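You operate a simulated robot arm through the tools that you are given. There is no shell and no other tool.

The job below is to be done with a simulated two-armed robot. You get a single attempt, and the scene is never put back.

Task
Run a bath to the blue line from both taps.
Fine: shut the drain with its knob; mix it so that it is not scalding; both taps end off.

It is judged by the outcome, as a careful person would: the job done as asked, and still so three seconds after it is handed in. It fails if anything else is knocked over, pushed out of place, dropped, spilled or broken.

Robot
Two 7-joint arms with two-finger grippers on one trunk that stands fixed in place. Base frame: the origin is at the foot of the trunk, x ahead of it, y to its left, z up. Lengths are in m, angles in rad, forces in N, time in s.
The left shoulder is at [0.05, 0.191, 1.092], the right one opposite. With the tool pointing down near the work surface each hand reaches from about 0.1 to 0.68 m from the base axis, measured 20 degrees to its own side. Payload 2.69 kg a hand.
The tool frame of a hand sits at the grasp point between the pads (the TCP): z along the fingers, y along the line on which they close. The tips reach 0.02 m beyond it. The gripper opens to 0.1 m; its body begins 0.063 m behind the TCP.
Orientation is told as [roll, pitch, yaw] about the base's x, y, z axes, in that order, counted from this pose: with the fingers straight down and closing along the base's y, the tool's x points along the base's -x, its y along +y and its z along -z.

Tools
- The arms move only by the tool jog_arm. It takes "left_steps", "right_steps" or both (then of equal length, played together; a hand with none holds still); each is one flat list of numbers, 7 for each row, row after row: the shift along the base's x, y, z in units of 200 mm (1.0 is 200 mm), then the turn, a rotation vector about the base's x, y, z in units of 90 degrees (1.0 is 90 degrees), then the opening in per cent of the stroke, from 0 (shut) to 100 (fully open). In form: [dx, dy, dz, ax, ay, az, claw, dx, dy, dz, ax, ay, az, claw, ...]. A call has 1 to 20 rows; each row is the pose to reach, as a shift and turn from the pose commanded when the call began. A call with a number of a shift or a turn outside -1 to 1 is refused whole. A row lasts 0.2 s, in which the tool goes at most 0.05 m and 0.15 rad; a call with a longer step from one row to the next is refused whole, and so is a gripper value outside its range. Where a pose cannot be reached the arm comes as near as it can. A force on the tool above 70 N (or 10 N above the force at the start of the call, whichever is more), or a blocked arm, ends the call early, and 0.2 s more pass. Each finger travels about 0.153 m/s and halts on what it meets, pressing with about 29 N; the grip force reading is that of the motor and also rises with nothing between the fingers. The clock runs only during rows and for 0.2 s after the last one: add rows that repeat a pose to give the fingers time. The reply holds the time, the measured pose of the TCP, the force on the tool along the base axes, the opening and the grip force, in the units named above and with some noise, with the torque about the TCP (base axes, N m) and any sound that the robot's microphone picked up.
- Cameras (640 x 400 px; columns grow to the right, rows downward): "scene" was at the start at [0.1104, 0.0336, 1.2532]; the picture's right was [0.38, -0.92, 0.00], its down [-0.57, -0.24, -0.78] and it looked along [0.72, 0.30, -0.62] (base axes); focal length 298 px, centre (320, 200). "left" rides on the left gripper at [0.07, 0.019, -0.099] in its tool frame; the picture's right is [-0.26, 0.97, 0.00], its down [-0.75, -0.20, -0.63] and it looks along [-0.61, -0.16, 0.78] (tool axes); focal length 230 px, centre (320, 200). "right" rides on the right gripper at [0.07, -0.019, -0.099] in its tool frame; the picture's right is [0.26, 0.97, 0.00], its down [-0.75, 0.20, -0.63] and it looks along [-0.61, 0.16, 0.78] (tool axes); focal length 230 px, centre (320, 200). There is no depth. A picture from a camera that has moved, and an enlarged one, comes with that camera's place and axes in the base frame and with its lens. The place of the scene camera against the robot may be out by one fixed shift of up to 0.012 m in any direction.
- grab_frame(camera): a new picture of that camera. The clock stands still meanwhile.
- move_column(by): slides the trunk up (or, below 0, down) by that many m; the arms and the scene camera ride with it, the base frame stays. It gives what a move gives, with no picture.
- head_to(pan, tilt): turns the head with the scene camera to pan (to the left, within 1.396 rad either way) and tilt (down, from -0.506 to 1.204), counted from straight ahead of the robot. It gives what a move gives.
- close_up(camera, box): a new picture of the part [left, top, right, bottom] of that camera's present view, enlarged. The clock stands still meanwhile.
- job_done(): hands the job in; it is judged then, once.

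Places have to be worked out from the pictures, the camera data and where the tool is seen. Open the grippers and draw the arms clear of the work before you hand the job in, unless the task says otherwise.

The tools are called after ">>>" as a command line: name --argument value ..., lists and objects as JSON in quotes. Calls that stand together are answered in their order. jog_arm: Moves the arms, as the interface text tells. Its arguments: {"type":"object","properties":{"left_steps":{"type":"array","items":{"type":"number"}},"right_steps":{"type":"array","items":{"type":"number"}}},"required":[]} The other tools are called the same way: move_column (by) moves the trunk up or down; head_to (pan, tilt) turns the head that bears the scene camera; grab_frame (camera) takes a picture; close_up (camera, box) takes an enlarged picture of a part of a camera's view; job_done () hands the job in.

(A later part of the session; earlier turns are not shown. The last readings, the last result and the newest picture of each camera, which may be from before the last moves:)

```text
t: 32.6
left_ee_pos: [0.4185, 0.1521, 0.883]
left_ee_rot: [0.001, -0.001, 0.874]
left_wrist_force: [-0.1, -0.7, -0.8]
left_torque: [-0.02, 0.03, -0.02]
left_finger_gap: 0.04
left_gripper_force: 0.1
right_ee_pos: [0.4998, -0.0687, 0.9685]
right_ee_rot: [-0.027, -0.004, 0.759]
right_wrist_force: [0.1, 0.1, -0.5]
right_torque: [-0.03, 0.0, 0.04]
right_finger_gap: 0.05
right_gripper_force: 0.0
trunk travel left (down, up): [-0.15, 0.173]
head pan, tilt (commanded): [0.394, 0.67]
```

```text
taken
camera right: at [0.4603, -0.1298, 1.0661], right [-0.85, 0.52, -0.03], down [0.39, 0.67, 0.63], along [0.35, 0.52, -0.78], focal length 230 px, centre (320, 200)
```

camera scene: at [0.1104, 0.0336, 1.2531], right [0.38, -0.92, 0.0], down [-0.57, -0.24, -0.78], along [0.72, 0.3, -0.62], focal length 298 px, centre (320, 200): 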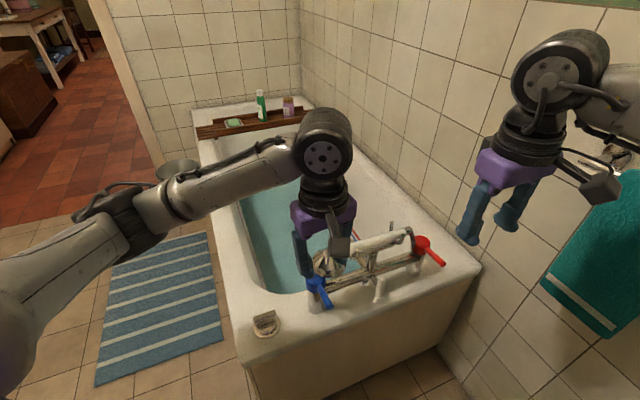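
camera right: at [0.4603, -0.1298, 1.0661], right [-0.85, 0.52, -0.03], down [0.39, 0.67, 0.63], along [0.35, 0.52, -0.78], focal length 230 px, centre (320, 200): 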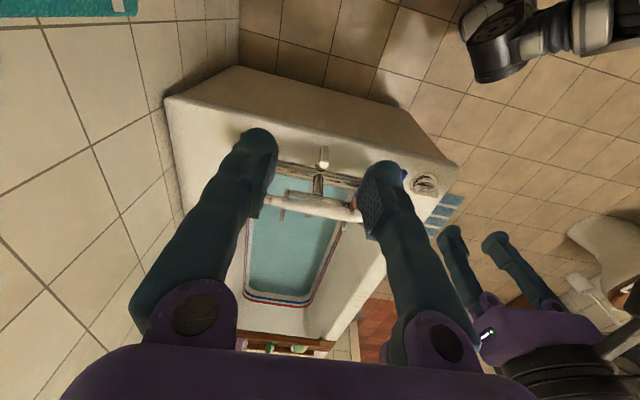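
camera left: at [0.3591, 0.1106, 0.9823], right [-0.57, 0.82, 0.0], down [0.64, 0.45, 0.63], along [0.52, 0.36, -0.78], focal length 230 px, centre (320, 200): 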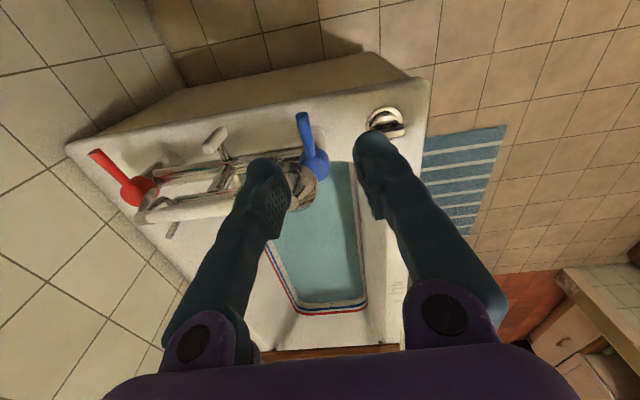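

Both hands are clear of the fittings. I check that the spout is dry and get a better look at the level.

>>> close_up --camera "left" --box '[240, 160, 390, 330]'

>>> close_up --camera "right" --box '[230, 190, 360, 320]'

```text
2.35 times, centred on (315, 245) of left
camera zoom: at [0.3591, 0.1106, 0.9823], right [-0.57, 0.82, 0.0], down [0.64, 0.45, 0.63], along [0.52, 0.36, -0.78], focal length 541 px, centre (332, 94)
```

zoom: 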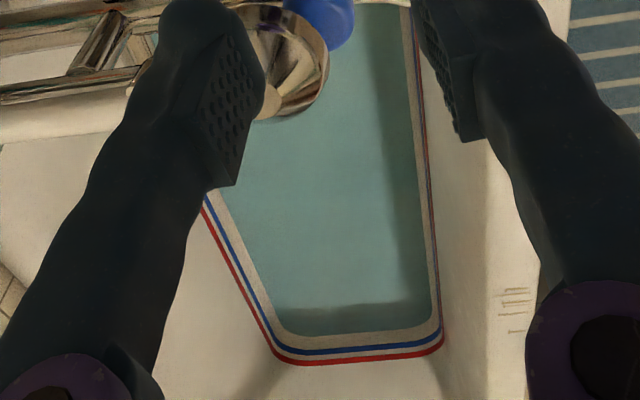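

```text
3.08 times, centred on (295, 255) of right
camera zoom: at [0.4603, -0.1298, 1.0661], right [-0.85, 0.52, -0.03], down [0.39, 0.67, 0.63], along [0.35, 0.52, -0.78], focal length 708 px, centre (397, 31)
```

zoom: 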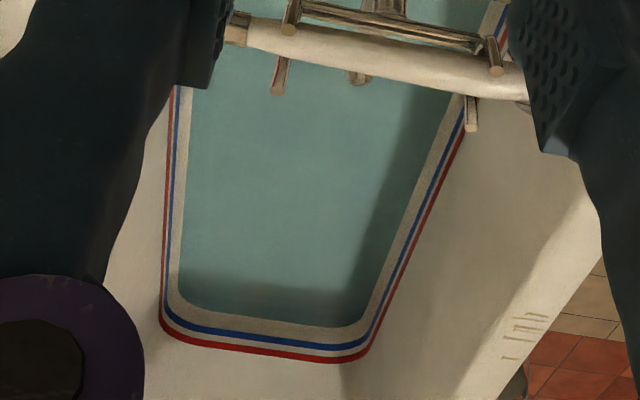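

The stream has stopped and the level is steady. I raise the left hand a little more for clearance, then lower the trunk by 0.15 m to bring the red lever into reach.

>>> jog_arm --left_steps '[-0.1, 0.05, 0.15, 0, 0, 0, 40, -0.2, 0.1, 0.3, 0, 0, 0, 40]'

>>> move_column --by -0.15

>>> grab_frame --camera "scene"

>>> grab_frame --camera "right"

```text
t: 33.2
left_ee_pos: [0.3784, 0.1719, 0.9429]
left_ee_rot: [0.0, 0.0, 0.87]
left_wrist_force: [1.1, -0.1, -0.3]
left_torque: [-0.01, -0.07, -0.02]
left_finger_gap: 0.0401
left_gripper_force: 0.0
right_ee_pos: [0.4996, -0.07, 0.9678]
right_ee_rot: [-0.027, -0.001, 0.761]
right_wrist_force: [0.1, 0.1, -0.5]
right_torque: [0.01, 0.0, 0.01]
right_finger_gap: 0.0501
right_gripper_force: 0.0
trunk travel left (down, up): [-0.15, 0.173]
head pan, tilt (commanded): [0.394, 0.67]
```

```text
t: 35.0
left_ee_pos: [0.3777, 0.1719, 0.7915]
left_ee_rot: [0.0, -0.001, 0.872]
left_wrist_force: [0.0, 0.2, 0.3]
left_torque: [-0.06, 0.01, 0.0]
left_finger_gap: 0.0399
left_gripper_force: 0.1
right_ee_pos: [0.4993, -0.0694, 0.8179]
right_ee_rot: [-0.027, -0.003, 0.761]
right_wrist_force: [0.6, 0.4, -0.8]
right_torque: [-0.02, 0.0, -0.01]
right_finger_gap: 0.0498
right_gripper_force: 0.1
trunk travel left (down, up): [0.0, 0.323]
head pan, tilt (commanded): [0.394, 0.67]
```

```text
taken
camera scene: at [0.1103, 0.0336, 1.1033], right [0.38, -0.92, 0.0], down [-0.57, -0.24, -0.78], along [0.72, 0.3, -0.62], focal length 298 px, centre (320, 200)
```

scene: 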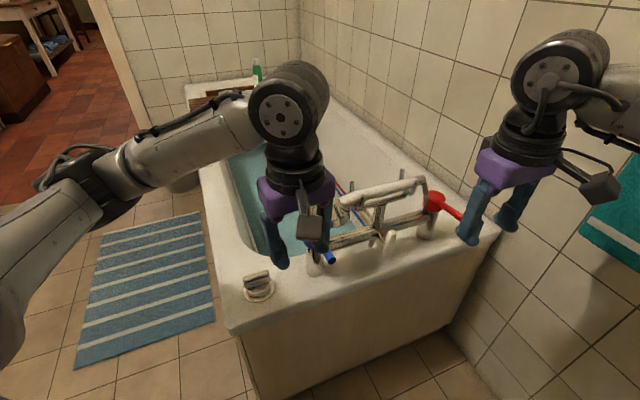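

```text
taken
camera right: at [0.46, -0.1296, 0.9164], right [-0.85, 0.52, -0.03], down [0.39, 0.67, 0.63], along [0.34, 0.52, -0.78], focal length 230 px, centre (320, 200)
```

right: 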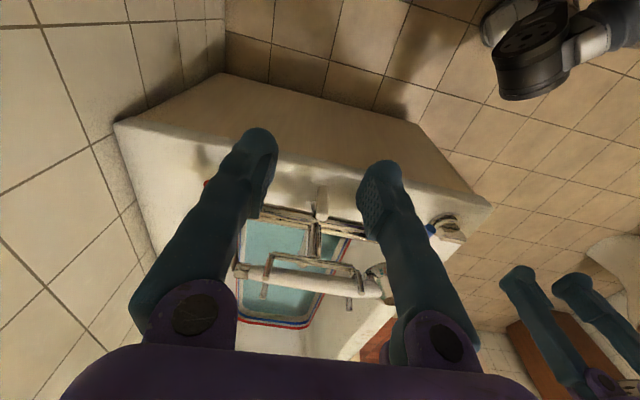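

The trunk is down. Now I tilt the right hand forward by 40 degrees and advance it toward the red lever, staying above it.

>>> jog_arm --right_steps '[0.12, 0, 0, 0, -0.089, 0, 50, 0.24, 0, 0, 0, -0.178, 0, 50, 0.36, 0, 0, 0, -0.267, 0, 50, 0.48, 0, 0, 0, -0.356, 0, 50, 0.6, 0, 0, 0, -0.444, 0, 50, 0.6, 0, 0, 0, -0.444, 0, 50]'

>>> grab_frame --camera "right"

>>> grab_frame --camera "scene"

```text
t: 36.4
left_ee_pos: [0.3791, 0.1716, 0.7919]
left_ee_rot: [0.001, 0.002, 0.872]
left_wrist_force: [-0.2, -0.3, -0.9]
left_torque: [-0.03, -0.03, -0.01]
left_finger_gap: 0.0403
left_gripper_force: 0.1
right_ee_pos: [0.6191, -0.07, 0.8167]
right_ee_rot: [-0.552, -0.487, 0.897]
right_wrist_force: [0.0, 0.2, -0.7]
right_torque: [-0.01, -0.01, 0.03]
right_finger_gap: 0.0503
right_gripper_force: 0.1
trunk travel left (down, up): [0.0, 0.323]
head pan, tilt (commanded): [0.394, 0.67]
```

```text
taken
camera right: at [0.5259, -0.1304, 0.8673], right [-0.64, 0.52, -0.57], down [-0.1, 0.67, 0.73], along [0.76, 0.52, -0.37], focal length 230 px, centre (320, 200)
```

right: 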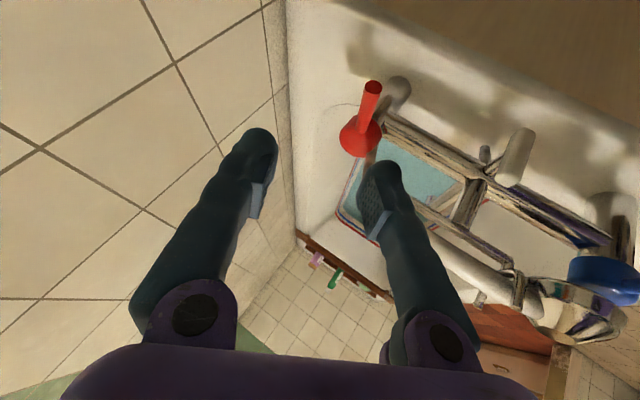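

```text
taken
camera scene: at [0.1105, 0.0336, 1.1032], right [0.38, -0.92, 0.0], down [-0.57, -0.24, -0.78], along [0.72, 0.3, -0.62], focal length 298 px, centre (320, 200)
```

scene: 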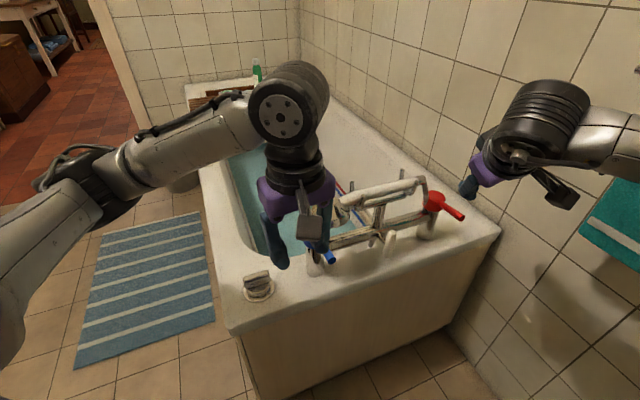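

The tilted pose reaches well. The red hub is at about (0.730, 0.0) and the tip at (0.669, -0.064). I line the hand up with the lever and start advancing along the finger direction, then check.

>>> jog_arm --right_steps '[-0.04, 0.05, -0.1, 0, 0, 0, 50, -0.075, 0.1, -0.21, 0, 0, 0, 50, 0.02, 0.1, -0.325, 0, 0, 0, 50, 0.118, 0.1, -0.44, 0, 0, 0, 50, 0.118, 0.1, -0.44, 0, 0, 0, 50]'

>>> grab_frame --camera "right"

```text
t: 37.5
left_ee_pos: [0.379, 0.1705, 0.7928]
left_ee_rot: [0.001, 0.001, 0.87]
left_wrist_force: [-0.1, -0.9, -0.1]
left_torque: [0.01, 0.01, 0.0]
left_finger_gap: 0.0398
left_gripper_force: 0.1
right_ee_pos: [0.6408, -0.0496, 0.7306]
right_ee_rot: [-0.552, -0.488, 0.895]
right_wrist_force: [-0.4, -0.3, 0.2]
right_torque: [0.03, -0.01, -0.01]
right_finger_gap: 0.0501
right_gripper_force: 0.0
trunk travel left (down, up): [0.0, 0.323]
head pan, tilt (commanded): [0.394, 0.67]
```

```text
taken
camera right: at [0.5482, -0.1102, 0.7808], right [-0.64, 0.52, -0.57], down [-0.1, 0.67, 0.73], along [0.76, 0.52, -0.38], focal length 230 px, centre (320, 200)
```

right: 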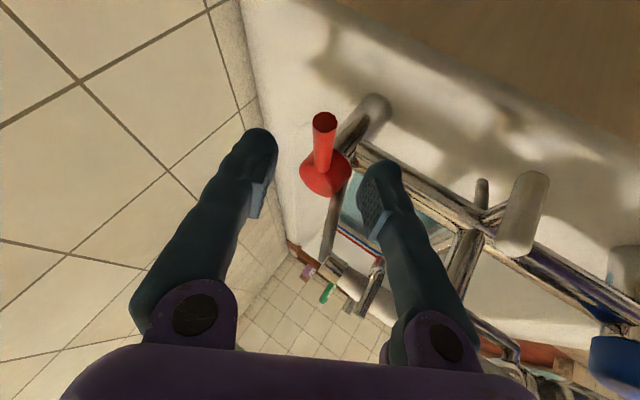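

The lever lies between the open fingers. I advance the remaining 6 cm so they straddle it and narrow the gap to 26 mm.

>>> jog_arm --right_steps '[0.07, 0, -0.08, 0, 0, 0, 50, 0.14, 0, -0.16, 0, 0, 0, 50, 0.2, 0, -0.238, 0, 0, 0, 45, 0.2, 0, -0.238, 0, 0, 0, 26, 0.2, 0, -0.238, 0, 0, 0, 26]'

>>> grab_frame --camera "right"

>>> close_up --camera "scene" --box '[320, 130, 520, 270]'

```text
t: 38.8
left_ee_pos: [0.3792, 0.1717, 0.7925]
left_ee_rot: [0.001, 0.001, 0.872]
left_wrist_force: [-0.1, -0.4, 0.1]
left_torque: [0.01, -0.02, -0.03]
left_finger_gap: 0.0398
left_gripper_force: 0.0
right_ee_pos: [0.6834, -0.0484, 0.6821]
right_ee_rot: [-0.55, -0.488, 0.896]
right_wrist_force: [-0.8, 0.6, 0.4]
right_torque: [0.0, 0.0, 0.0]
right_finger_gap: 0.0257
right_gripper_force: 0.1
trunk travel left (down, up): [0.0, 0.323]
head pan, tilt (commanded): [0.394, 0.67]
```

```text
taken
camera right: at [0.5888, -0.1088, 0.7333], right [-0.64, 0.52, -0.57], down [-0.1, 0.67, 0.73], along [0.76, 0.52, -0.38], focal length 230 px, centre (320, 200)
```

right: 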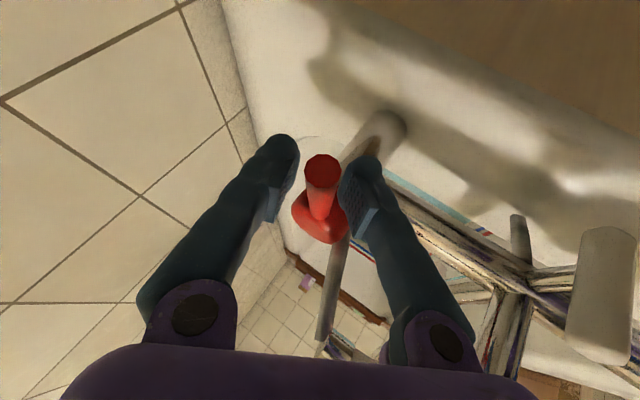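

```text
2.86 times, centred on (420, 200) of scene
camera zoom: at [0.1104, 0.0336, 1.1032], right [0.38, -0.92, 0.0], down [-0.57, -0.24, -0.78], along [0.72, 0.3, -0.62], focal length 852 px, centre (34, 200)
```

zoom: 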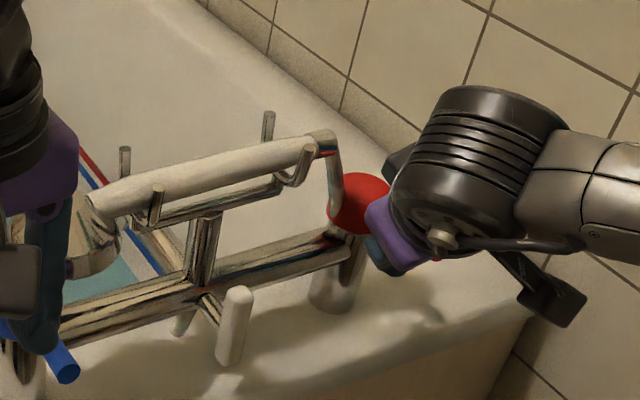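

The red lever is straddled. Before opening it I move the left hand back and up, so its camera can watch the spout and the line on the wall.

>>> jog_arm --left_steps '[0.0, 0.1, 0.1, 0, 0, -0.08, 40, 0.05, 0.25, 0.2, 0, 0, -0.16, 40, 0.1, 0.4, 0.3, 0, 0, -0.24, 40, 0.17, 0.55, 0.4, 0, 0, -0.32, 40, 0.25, 0.7, 0.5, 0, 0, -0.4, 40, 0.3, 0.85, 0.6, 0, 0, -0.48, 40, 0.35, 0.95, 0.7, 0, 0, -0.555, 40]'

>>> grab_frame --camera "left"

>>> grab_frame --camera "scene"

```text
t: 40.4
left_ee_pos: [0.4485, 0.3618, 0.9317]
left_ee_rot: [-0.001, -0.002, -0.001]
left_wrist_force: [0.0, -0.1, -0.2]
left_torque: [-0.02, 0.03, -0.04]
left_finger_gap: 0.0399
left_gripper_force: 0.1
right_ee_pos: [0.6823, -0.0482, 0.6837]
right_ee_rot: [-0.551, -0.487, 0.896]
right_wrist_force: [0.4, 0.1, -0.7]
right_torque: [0.01, -0.01, -0.03]
right_finger_gap: 0.026
right_gripper_force: 0.1
trunk travel left (down, up): [0.0, 0.323]
head pan, tilt (commanded): [0.394, 0.67]
```

```text
taken
camera left: at [0.3787, 0.3798, 1.0317], right [0.26, 0.97, 0.0], down [0.75, -0.2, 0.63], along [0.61, -0.16, -0.78], focal length 230 px, centre (320, 200)
```

left: 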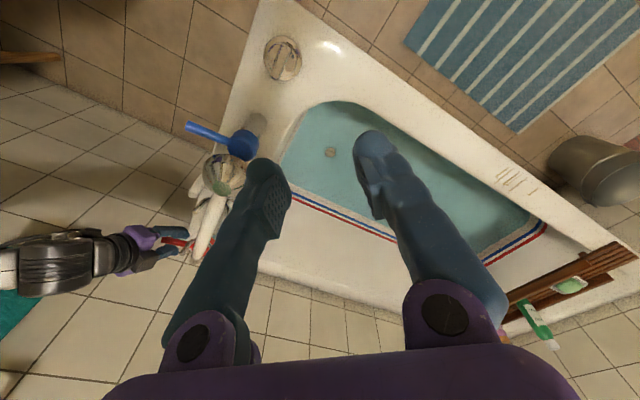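

```text
taken
camera scene: at [0.1103, 0.0336, 1.1032], right [0.38, -0.92, 0.0], down [-0.57, -0.24, -0.78], along [0.72, 0.3, -0.62], focal length 298 px, centre (320, 200)
```

scene: 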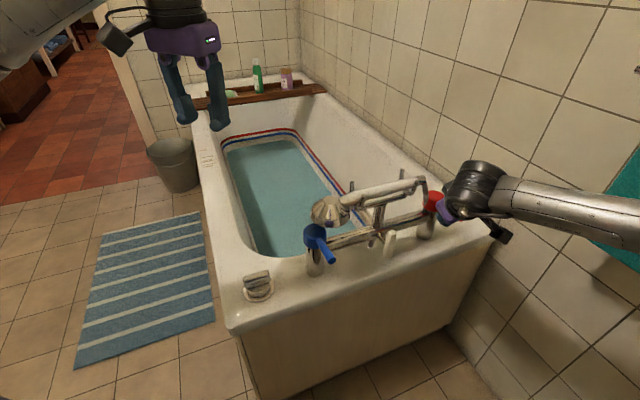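

Both the scene and left cameras now see the waterline. I take a baseline enlargement of the level before opening the hot.

>>> close_up --camera "scene" --box '[215, 115, 345, 200]'

>>> close_up --camera "left" --box '[470, 180, 560, 280]'

>>> close_up --camera "left" --box '[270, 90, 410, 250]'

```text
4.71 times, centred on (280, 158) of scene
camera zoom: at [0.1103, 0.0336, 1.1032], right [0.38, -0.92, 0.0], down [-0.57, -0.24, -0.78], along [0.72, 0.3, -0.62], focal length 1404 px, centre (508, 400)
```

zoom: 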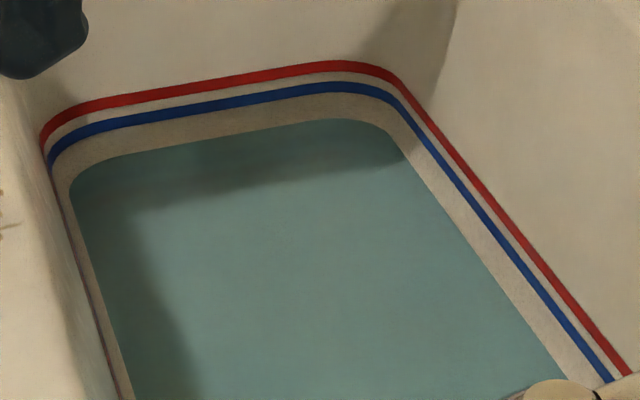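

```text
4.00 times, centred on (515, 230) of left
camera zoom: at [0.3787, 0.3798, 1.0317], right [0.26, 0.97, 0.0], down [0.75, -0.2, 0.63], along [0.61, -0.16, -0.78], focal length 920 px, centre (-460, 80)
```

zoom: 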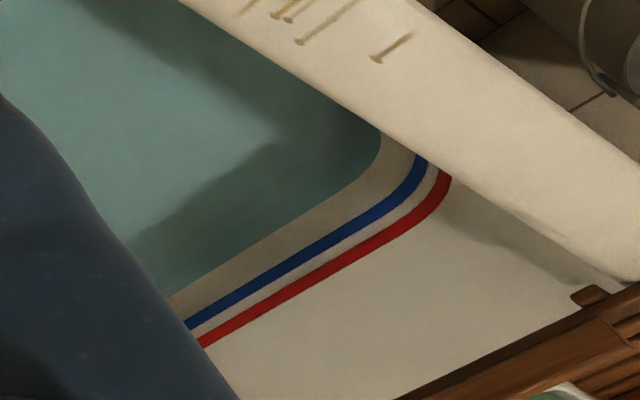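

```text
2.50 times, centred on (340, 170) of left
camera zoom: at [0.3787, 0.3798, 1.0317], right [0.26, 0.97, 0.0], down [0.75, -0.2, 0.63], along [0.61, -0.16, -0.78], focal length 575 px, centre (270, 275)
```

zoom: 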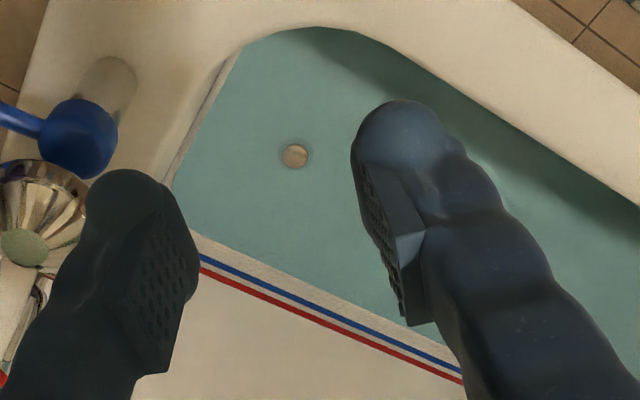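

Baseline: at the far wall the water is about 4.5–5 cm below the blue line (line near z 0.213, water near z 0.165). Now I push the red lever gently outward (counter-clockwise, mirroring the blue one) by 15 degrees.

>>> jog_arm --right_steps '[0.021, -0.019, 0, 0, 0, 0.055, 26, 0.0435, -0.0365, 0, 0, 0, 0.111, 26, 0.0675, -0.0515, 0, 0, 0, 0.167, 26]'

>>> grab_frame --camera "right"

>>> grab_frame --camera "left"

```text
t: 41.1
left_ee_pos: [0.4487, 0.3595, 0.9324]
left_ee_rot: [-0.002, 0.0, 0.001]
left_wrist_force: [0.4, 0.4, -0.2]
left_torque: [0.01, 0.03, -0.01]
left_finger_gap: 0.04
left_gripper_force: 0.1
right_ee_pos: [0.6963, -0.0586, 0.6824]
right_ee_rot: [-0.551, -0.484, 1.161]
right_wrist_force: [-1.2, 0.1, -0.5]
right_torque: [-0.04, 0.0, 0.02]
right_finger_gap: 0.0265
right_gripper_force: 0.3
trunk travel left (down, up): [0.0, 0.323]
head pan, tilt (commanded): [0.394, 0.67]
```

```text
taken
camera right: at [0.6206, -0.1413, 0.732], right [-0.75, 0.34, -0.57], down [-0.27, 0.62, 0.73], along [0.6, 0.71, -0.38], focal length 230 px, centre (320, 200)
```

right: 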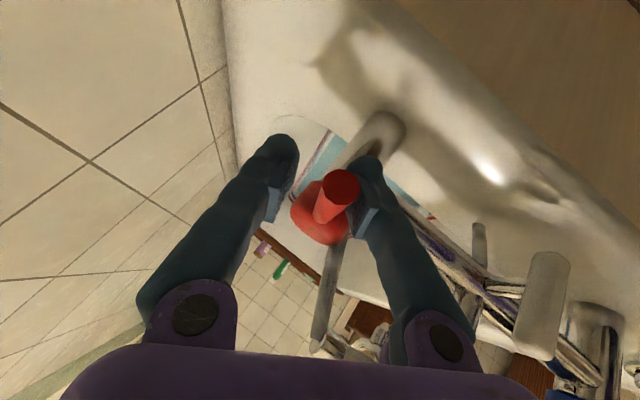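

```text
taken
camera left: at [0.3789, 0.3793, 1.0314], right [0.26, 0.97, 0.0], down [0.75, -0.2, 0.63], along [0.61, -0.16, -0.78], focal length 230 px, centre (320, 200)
```

left: 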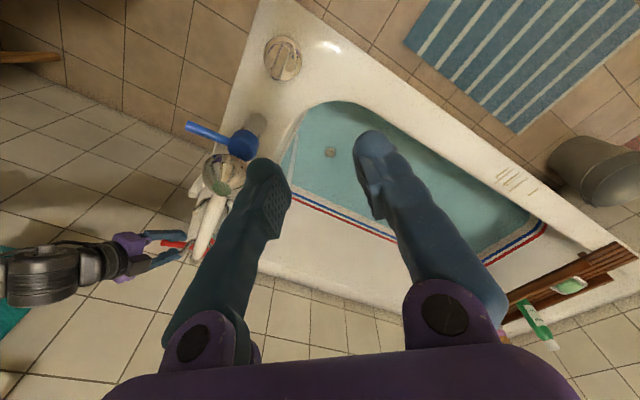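

The red lever follows counter-clockwise with little force (about 7 degrees so far), and no stream is visible beside the left finger yet. I go another 15 degrees.

>>> jog_arm --right_steps '[0.0255, -0.0135, 0, 0, 0, 0.055, 26, 0.0515, -0.0245, 0, 0, 0, 0.111, 26, 0.079, -0.033, 0, 0, 0, 0.167, 26]'

>>> close_up --camera "left" --box '[180, 90, 380, 260]'

>>> grab_frame --camera "right"

```text
t: 42.0
left_ee_pos: [0.448, 0.3605, 0.9316]
left_ee_rot: [-0.003, 0.0, 0.001]
left_wrist_force: [-0.9, -0.7, -0.3]
left_torque: [0.0, -0.02, 0.0]
left_finger_gap: 0.0397
left_gripper_force: 0.0
right_ee_pos: [0.6996, -0.0555, 0.6767]
right_ee_rot: [-0.538, -0.484, 1.326]
right_wrist_force: [0.3, -0.7, 0.0]
right_torque: [-0.01, 0.0, -0.01]
right_finger_gap: 0.0261
right_gripper_force: 0.0
right hand out of reach, approached as far as the arm can: row 2, 3
trunk travel left (down, up): [0.0, 0.323]
head pan, tilt (commanded): [0.394, 0.67]
```

```text
2.35 times, centred on (280, 175) of left
camera zoom: at [0.3788, 0.3794, 1.0313], right [0.26, 0.97, 0.0], down [0.75, -0.2, 0.63], along [0.61, -0.16, -0.78], focal length 541 px, centre (414, 259)
```

zoom: 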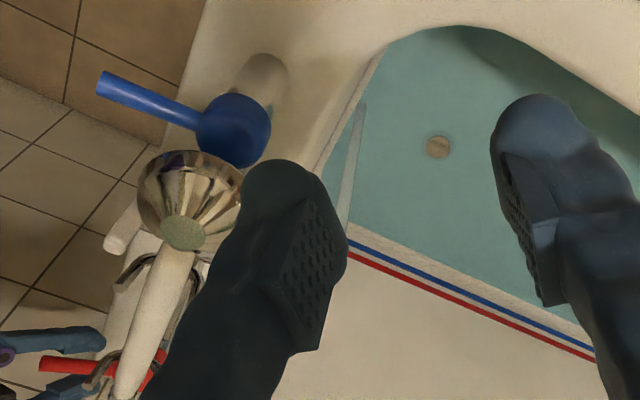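

```text
taken
camera right: at [0.6403, -0.1498, 0.7276], right [-0.8, 0.2, -0.56], down [-0.37, 0.57, 0.74], along [0.47, 0.8, -0.38], focal length 230 px, centre (320, 200)
```

right: 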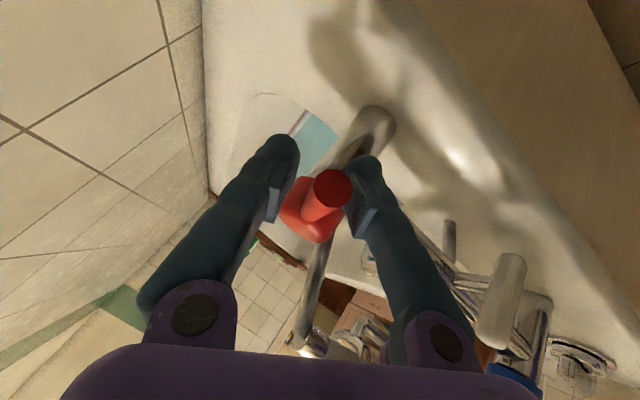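

Hot water is now running: the stream shows in the left view with the lever about 13 degrees open, so flow follows the lever angle. The hand was at its reach limit from the yaw, so I ease the yaw back and push the lever on to roughly 30 degrees.

>>> jog_arm --right_steps '[0.04, -0.014, 0.01, 0, 0, -0.03, 32, 0.08, -0.028, 0.02, 0, 0, -0.06, 34, 0.12, -0.0415, 0.03, 0, 0, -0.1, 34]'

>>> grab_frame --camera "right"

>>> close_up --camera "scene" --box '[215, 115, 345, 200]'

>>> close_up --camera "left" --box '[180, 90, 380, 260]'

```text
t: 42.8
left_ee_pos: [0.4475, 0.3593, 0.931]
left_ee_rot: [0.0, 0.001, 0.001]
left_wrist_force: [0.0, -0.3, -0.3]
left_torque: [-0.01, 0.02, -0.01]
left_finger_gap: 0.0401
left_gripper_force: 0.0
right_ee_pos: [0.7246, -0.0638, 0.6817]
right_ee_rot: [-0.535, -0.484, 1.167]
right_wrist_force: [-1.5, -0.1, -4.3]
right_torque: [-0.08, -0.01, 0.07]
right_finger_gap: 0.0362
right_gripper_force: 1.6
trunk travel left (down, up): [0.0, 0.323]
head pan, tilt (commanded): [0.394, 0.67]
```

```text
taken
camera right: at [0.6506, -0.1481, 0.7319], right [-0.76, 0.33, -0.56], down [-0.27, 0.62, 0.74], along [0.58, 0.72, -0.38], focal length 230 px, centre (320, 200)
```

right: 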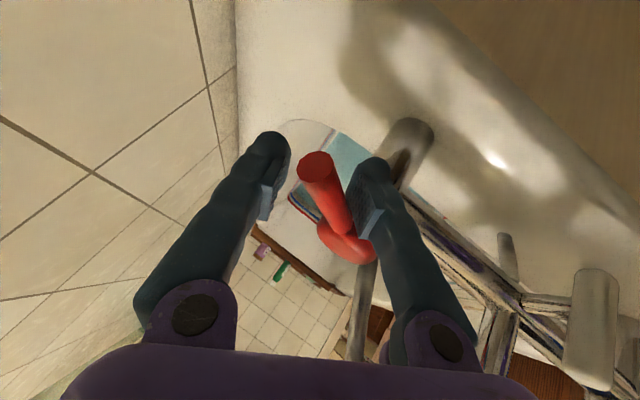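

```text
4.71 times, centred on (280, 158) of scene
camera zoom: at [0.1108, 0.0336, 1.103], right [0.38, -0.92, 0.0], down [-0.57, -0.24, -0.78], along [0.72, 0.3, -0.62], focal length 1404 px, centre (508, 400)
```

zoom: 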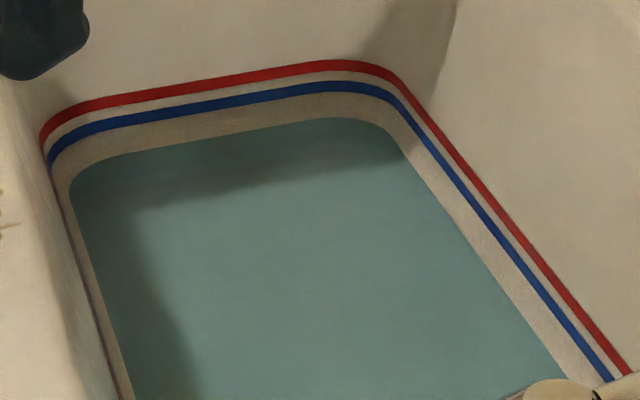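

```text
2.35 times, centred on (280, 175) of left
camera zoom: at [0.3792, 0.3792, 1.0311], right [0.26, 0.97, 0.0], down [0.75, -0.2, 0.63], along [0.61, -0.16, -0.78], focal length 541 px, centre (414, 259)
```

zoom: 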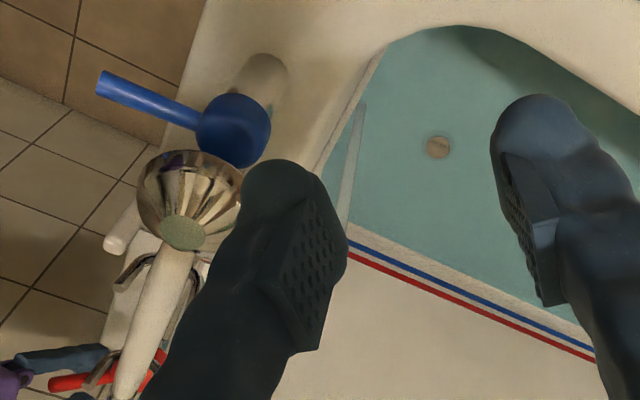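

The red lever is now about 34 degrees open and hot water is running well. While it runs, I bring the left hand back over the blue lever for the later cold top-up.

>>> jog_arm --left_steps '[0.0074, -0.1, 0, 0, 0, 0.049, 45, 0.0148, -0.2, 0, 0, 0, 0.098, 45, 0.022, -0.3, 0, 0, 0, 0.147, 45, 0.03, -0.4, 0, 0, 0, 0.196, 45, 0.037, -0.5, -0.1, 0, 0, 0.245, 45, 0.044, -0.6, -0.22, 0, 0, 0.294, 45, 0.052, -0.7, -0.36, 0, 0, 0.343, 45, 0.059, -0.8, -0.5, 0, 0, 0.392, 45, 0.067, -0.9, -0.63, 0, 0, 0.441, 45, 0.074, -1.0, -0.75, 0, 0, 0.49, 45, 0.074, -1.0, -0.75, 0, 0, 0.49, 45, 0.074, -1.0, -0.75, 0, 0, 0.49, 45, 0.074, -1.0, -0.75, 0, 0, 0.49, 45, 0.074, -1.0, -0.75, 0, 0, 0.49, 45]'

>>> grab_frame --camera "scene"

>>> grab_frame --camera "left"

>>> close_up --camera "scene" --box '[215, 115, 345, 200]'

```text
t: 45.8
left_ee_pos: [0.4653, 0.1586, 0.782]
left_ee_rot: [0.0, -0.001, 0.77]
left_wrist_force: [-0.1, 0.1, 0.5]
left_torque: [0.01, -0.03, 0.03]
left_finger_gap: 0.0451
left_gripper_force: 0.1
right_ee_pos: [0.7246, -0.0641, 0.6819]
right_ee_rot: [-0.534, -0.485, 1.169]
right_wrist_force: [-0.6, -0.3, -0.6]
right_torque: [-0.02, -0.01, 0.02]
right_finger_gap: 0.0347
right_gripper_force: 0.6
trunk travel left (down, up): [0.0, 0.323]
head pan, tilt (commanded): [0.394, 0.67]
```

```text
taken
camera scene: at [0.1105, 0.0336, 1.1032], right [0.38, -0.92, 0.0], down [-0.57, -0.24, -0.78], along [0.72, 0.3, -0.62], focal length 298 px, centre (320, 200)
```

scene: 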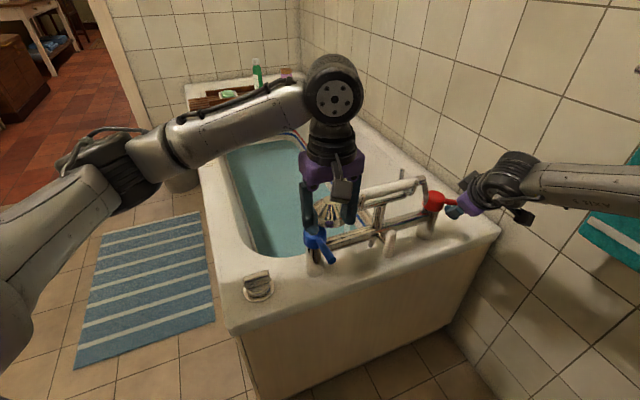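

```text
taken
camera left: at [0.4025, 0.1244, 0.8814], right [-0.49, 0.87, 0.0], down [0.68, 0.38, 0.63], along [0.55, 0.31, -0.78], focal length 230 px, centre (320, 200)
```

left: 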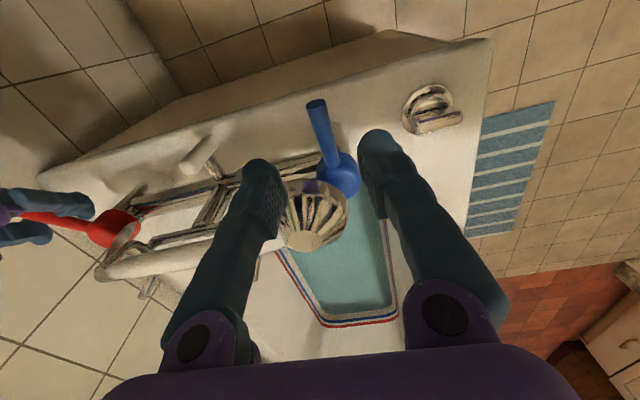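

```text
4.71 times, centred on (280, 158) of scene
camera zoom: at [0.1105, 0.0336, 1.1032], right [0.38, -0.92, 0.0], down [-0.57, -0.24, -0.78], along [0.72, 0.3, -0.62], focal length 1404 px, centre (508, 400)
```

zoom: 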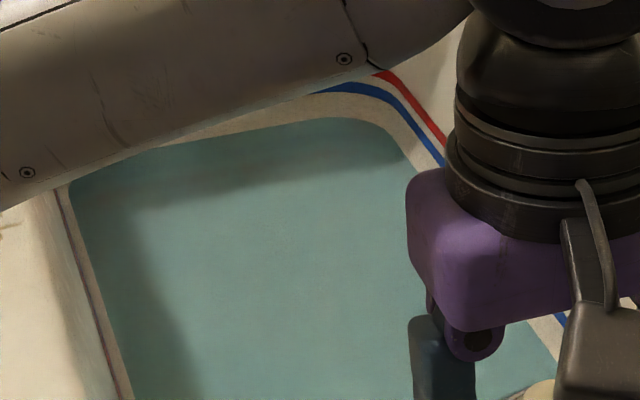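

The arm partly hides the line in the scene view, but the left camera sees the far end between its fingers. I take a magnified reference there and then let it run 4 seconds to learn the rate.

>>> close_up --camera "left" --box '[270, 230, 420, 335]'

>>> jog_arm --left_steps '[0, 0, 0, 0, 0, 0, 45, 0, 0, 0, 0, 0, 0, 45, 0, 0, 0, 0, 0, 0, 45, 0, 0, 0, 0, 0, 0, 45, 0, 0, 0, 0, 0, 0, 45, 0, 0, 0, 0, 0, 0, 45, 0, 0, 0, 0, 0, 0, 45, 0, 0, 0, 0, 0, 0, 45, 0, 0, 0, 0, 0, 0, 45, 0, 0, 0, 0, 0, 0, 45, 0, 0, 0, 0, 0, 0, 45, 0, 0, 0, 0, 0, 0, 45, 0, 0, 0, 0, 0, 0, 45, 0, 0, 0, 0, 0, 0, 45, 0, 0, 0, 0, 0, 0, 45, 0, 0, 0, 0, 0, 0, 45, 0, 0, 0, 0, 0, 0, 45, 0, 0, 0, 0, 0, 0, 45, 0, 0, 0, 0, 0, 0, 45]'

>>> close_up --camera "left" --box '[270, 230, 420, 335]'

>>> close_up --camera "scene" --box '[215, 115, 345, 200]'

```text
3.81 times, centred on (345, 282) of left
camera zoom: at [0.4025, 0.1244, 0.8814], right [-0.49, 0.87, 0.0], down [0.68, 0.38, 0.63], along [0.55, 0.31, -0.78], focal length 876 px, centre (225, -114)
```

zoom: 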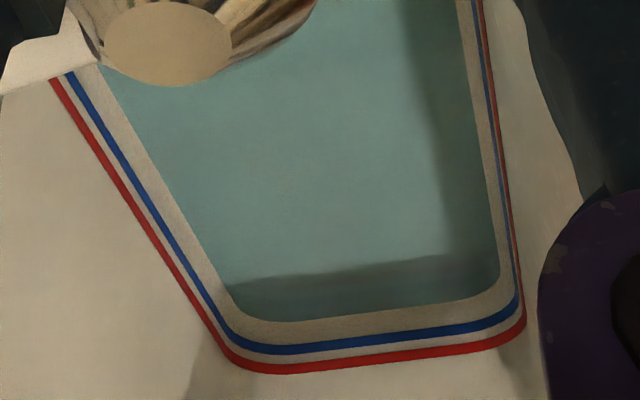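

```text
t: 49.8
left_ee_pos: [0.4655, 0.1588, 0.7825]
left_ee_rot: [0.001, 0.0, 0.77]
left_wrist_force: [-0.2, -0.1, 0.4]
left_torque: [-0.02, 0.02, 0.02]
left_finger_gap: 0.045
left_gripper_force: 0.0
right_ee_pos: [0.7224, -0.0639, 0.6821]
right_ee_rot: [-0.535, -0.485, 1.167]
right_wrist_force: [-0.1, 0.5, -0.3]
right_torque: [0.01, 0.0, 0.01]
right_finger_gap: 0.0342
right_gripper_force: 0.2
trunk travel left (down, up): [0.0, 0.323]
head pan, tilt (commanded): [0.394, 0.67]
```

```text
3.81 times, centred on (345, 282) of left
camera zoom: at [0.4024, 0.1244, 0.8814], right [-0.49, 0.87, 0.0], down [0.68, 0.38, 0.63], along [0.55, 0.31, -0.78], focal length 876 px, centre (225, -114)
```

zoom: 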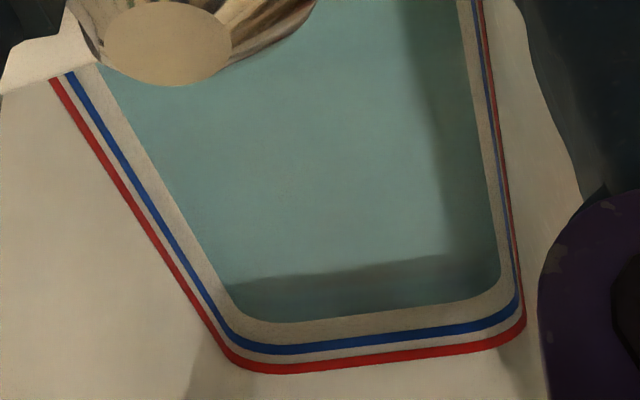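

```text
4.71 times, centred on (280, 158) of scene
camera zoom: at [0.1105, 0.0336, 1.1032], right [0.38, -0.92, 0.0], down [-0.57, -0.24, -0.78], along [0.72, 0.3, -0.62], focal length 1404 px, centre (508, 400)
```

zoom: 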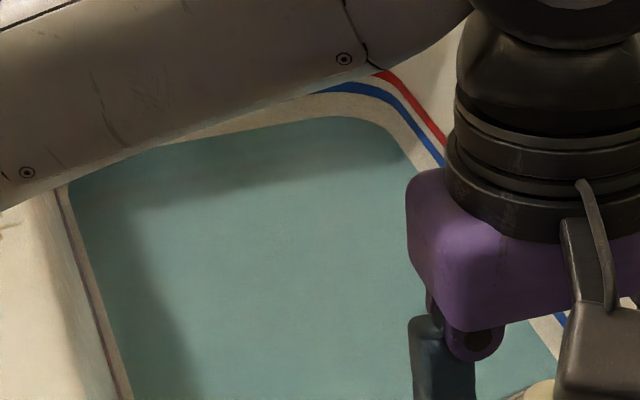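

The rise at this opening is tiny (about one pixel in 4 s), so the hot needs to be opened much further. I push the red lever on toward 55–60 degrees, with a bit more tilt for reach and a wider gap.

>>> jog_arm --right_steps '[0.0, 0.0, 0, 0, 0, 0, 46, 0.037, 0.005, 0, 0, -0.037, 0, 50, 0.074, 0.01, 0, 0, -0.074, 0, 50, 0.11, 0.0175, 0, 0, -0.11, 0, 50, 0.11, 0.0175, 0, 0, -0.11, 0, 50]'

>>> grab_frame --camera "right"

>>> close_up --camera "left" --box '[0, 100, 320, 300]'

```text
t: 51.0
left_ee_pos: [0.4662, 0.1591, 0.7815]
left_ee_rot: [0.0, 0.001, 0.77]
left_wrist_force: [-0.1, 0.1, 0.1]
left_torque: [-0.03, -0.01, 0.02]
left_finger_gap: 0.0452
left_gripper_force: 0.1
right_ee_pos: [0.7451, -0.0605, 0.6809]
right_ee_rot: [-0.721, -0.544, 1.26]
right_wrist_force: [-0.9, -1.7, -3.2]
right_torque: [-0.04, -0.06, 0.1]
right_finger_gap: 0.0513
right_gripper_force: 1.3
trunk travel left (down, up): [0.0, 0.323]
head pan, tilt (commanded): [0.394, 0.67]
```

```text
taken
camera right: at [0.6642, -0.1446, 0.7195], right [-0.66, 0.33, -0.68], down [-0.4, 0.62, 0.68], along [0.64, 0.72, -0.28], focal length 230 px, centre (320, 200)
```

right: 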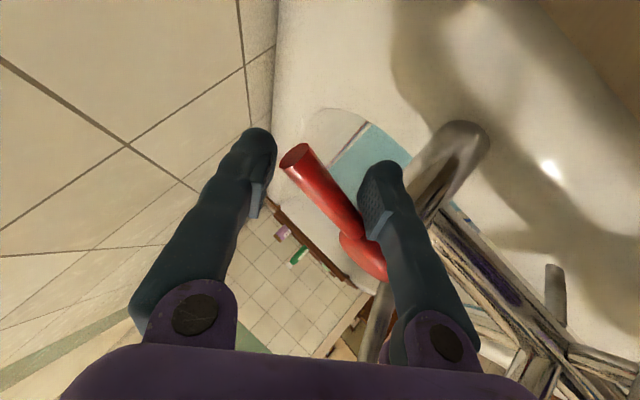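

```text
2.00 times, centred on (160, 200) of left
camera zoom: at [0.4026, 0.1243, 0.8813], right [-0.49, 0.87, 0.0], down [0.68, 0.38, 0.63], along [0.55, 0.31, -0.78], focal length 460 px, centre (640, 200)
```

zoom: 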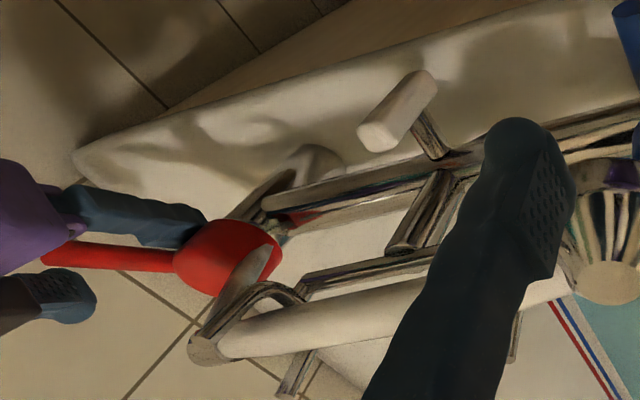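

The red lever is about 57 degrees open now. I take a level reference and let it run for 4 seconds.

>>> close_up --camera "left" --box '[300, 275, 420, 335]'

>>> jog_arm --left_steps '[0, 0, 0, 0, 0, 0, 45, 0, 0, 0, 0, 0, 0, 45, 0, 0, 0, 0, 0, 0, 45, 0, 0, 0, 0, 0, 0, 45, 0, 0, 0, 0, 0, 0, 45, 0, 0, 0, 0, 0, 0, 45, 0, 0, 0, 0, 0, 0, 45, 0, 0, 0, 0, 0, 0, 45, 0, 0, 0, 0, 0, 0, 45, 0, 0, 0, 0, 0, 0, 45, 0, 0, 0, 0, 0, 0, 45, 0, 0, 0, 0, 0, 0, 45, 0, 0, 0, 0, 0, 0, 45, 0, 0, 0, 0, 0, 0, 45, 0, 0, 0, 0, 0, 0, 45, 0, 0, 0, 0, 0, 0, 45, 0, 0, 0, 0, 0, 0, 45, 0, 0, 0, 0, 0, 0, 45, 0, 0, 0, 0, 0, 0, 45]'

>>> close_up --camera "left" --box '[300, 275, 420, 335]'

>>> close_up --camera "scene" --box '[215, 115, 345, 200]'

```text
5.33 times, centred on (360, 305) of left
camera zoom: at [0.4026, 0.1243, 0.8813], right [-0.49, 0.87, 0.0], down [0.68, 0.38, 0.63], along [0.55, 0.31, -0.78], focal length 1227 px, centre (107, -360)
```

zoom: 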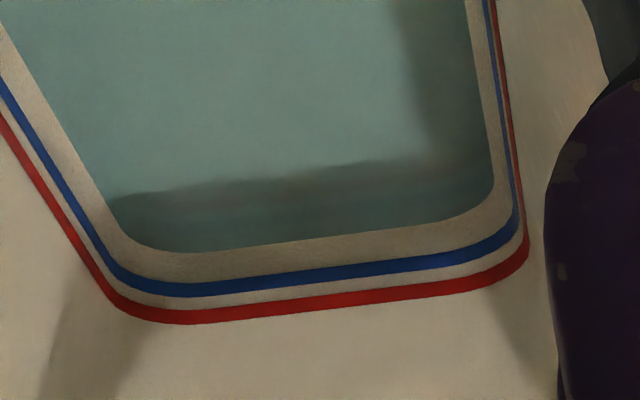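

```text
t: 55.0
left_ee_pos: [0.4649, 0.1593, 0.7811]
left_ee_rot: [-0.001, 0.001, 0.77]
left_wrist_force: [0.2, 0.2, -0.1]
left_torque: [0.01, 0.02, 0.0]
left_finger_gap: 0.0451
left_gripper_force: 0.1
right_ee_pos: [0.7444, -0.061, 0.6836]
right_ee_rot: [-0.719, -0.545, 1.262]
right_wrist_force: [-1.5, -1.2, -3.8]
right_torque: [-0.09, -0.05, 0.05]
right_finger_gap: 0.0517
right_gripper_force: 1.3
trunk travel left (down, up): [0.0, 0.323]
head pan, tilt (commanded): [0.394, 0.67]
```

```text
5.33 times, centred on (360, 305) of left
camera zoom: at [0.4027, 0.1244, 0.8813], right [-0.49, 0.87, 0.0], down [0.68, 0.38, 0.63], along [0.55, 0.31, -0.78], focal length 1227 px, centre (107, -360)
```

zoom: 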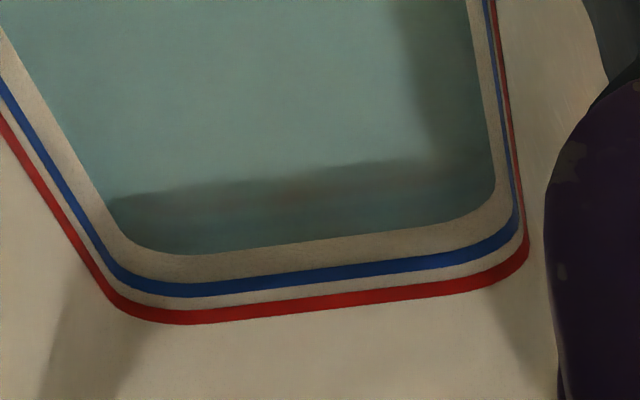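

```text
4.71 times, centred on (280, 158) of scene
camera zoom: at [0.1108, 0.0336, 1.1031], right [0.38, -0.92, 0.0], down [-0.57, -0.24, -0.78], along [0.72, 0.3, -0.62], focal length 1404 px, centre (508, 400)
```

zoom: 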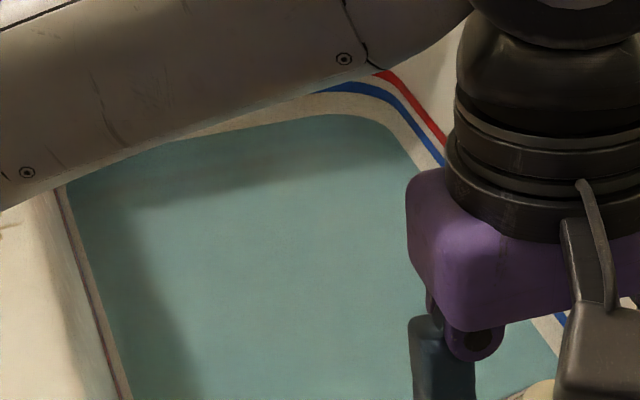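

At 57 degrees the hot raises the level by roughly 0.75 px/s with about 35 px left to the line. My cold share so far looks small (about 1 cm), so for an even mix I open the blue lever to the same angle and run both together.

>>> jog_arm --left_steps '[0, 0, -0.2, 0, 0, 0, 45, 0, 0, -0.4, 0, 0, 0, 45, 0, 0, -0.5, 0, 0, 0, 35, 0, 0, -0.5, 0, 0, 0, 24, -0.029, 0.033, -0.5, 0, 0, -0.0889, 24, -0.053, 0.07, -0.5, 0, 0, -0.1778, 24, -0.0715, 0.1095, -0.5, 0, 0, -0.2667, 24, -0.0845, 0.1515, -0.5, 0, 0, -0.3556, 24, -0.0915, 0.195, -0.5, 0, 0, -0.4444, 24, -0.092, 0.239, -0.5, 0, 0, -0.5333, 24, -0.0865, 0.2825, -0.5, 0, 0, -0.6222, 24, -0.0805, 0.3095, -0.5, 0, 0, -0.6778, 24]'

>>> grab_frame --camera "left"

>>> grab_frame --camera "scene"

>>> close_up --camera "scene" --box '[215, 115, 345, 200]'

```text
t: 57.5
left_ee_pos: [0.4476, 0.2237, 0.6817]
left_ee_rot: [-0.001, 0.0, -0.297]
left_wrist_force: [-1.0, -0.1, 0.6]
left_torque: [-0.01, -0.01, 0.03]
left_finger_gap: 0.0245
left_gripper_force: 0.0
right_ee_pos: [0.7453, -0.0595, 0.684]
right_ee_rot: [-0.721, -0.545, 1.259]
right_wrist_force: [-0.8, -0.3, -1.0]
right_torque: [-0.05, -0.01, 0.04]
right_finger_gap: 0.0508
right_gripper_force: 0.7
trunk travel left (down, up): [0.0, 0.323]
head pan, tilt (commanded): [0.394, 0.67]
```

```text
taken
camera left: at [0.3865, 0.2622, 0.7813], right [0.53, 0.85, 0.0], down [0.66, -0.41, 0.63], along [0.53, -0.33, -0.78], focal length 230 px, centre (320, 200)
```

left: 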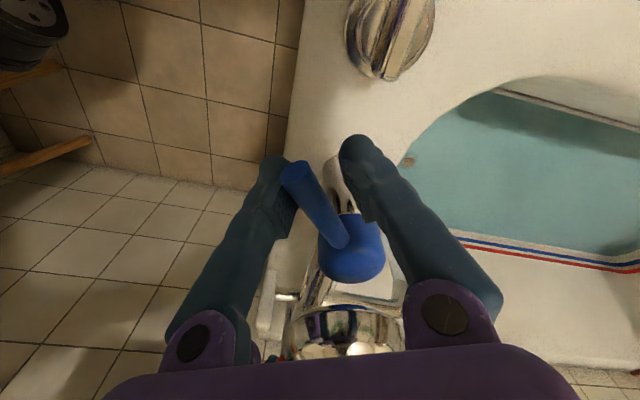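

```text
taken
camera scene: at [0.1106, 0.0336, 1.1032], right [0.38, -0.92, 0.0], down [-0.57, -0.24, -0.78], along [0.72, 0.3, -0.62], focal length 298 px, centre (320, 200)
```

scene: 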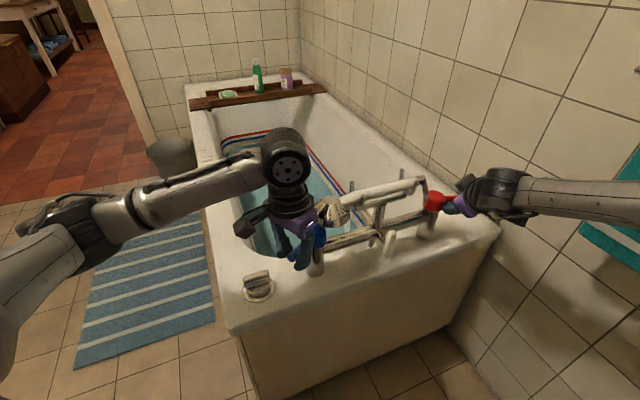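

```text
4.71 times, centred on (280, 158) of scene
camera zoom: at [0.1106, 0.0336, 1.1032], right [0.38, -0.92, 0.0], down [-0.57, -0.24, -0.78], along [0.72, 0.3, -0.62], focal length 1404 px, centre (508, 400)
```

zoom: 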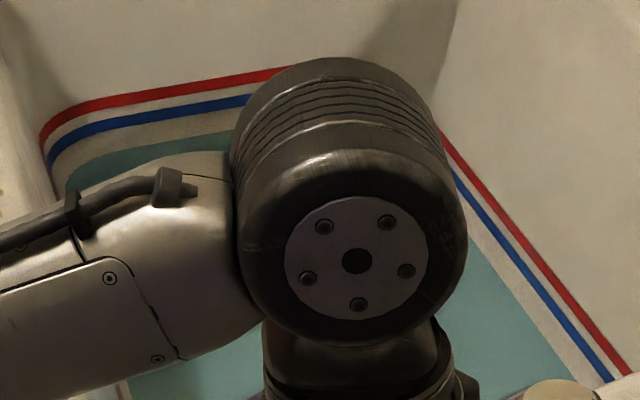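

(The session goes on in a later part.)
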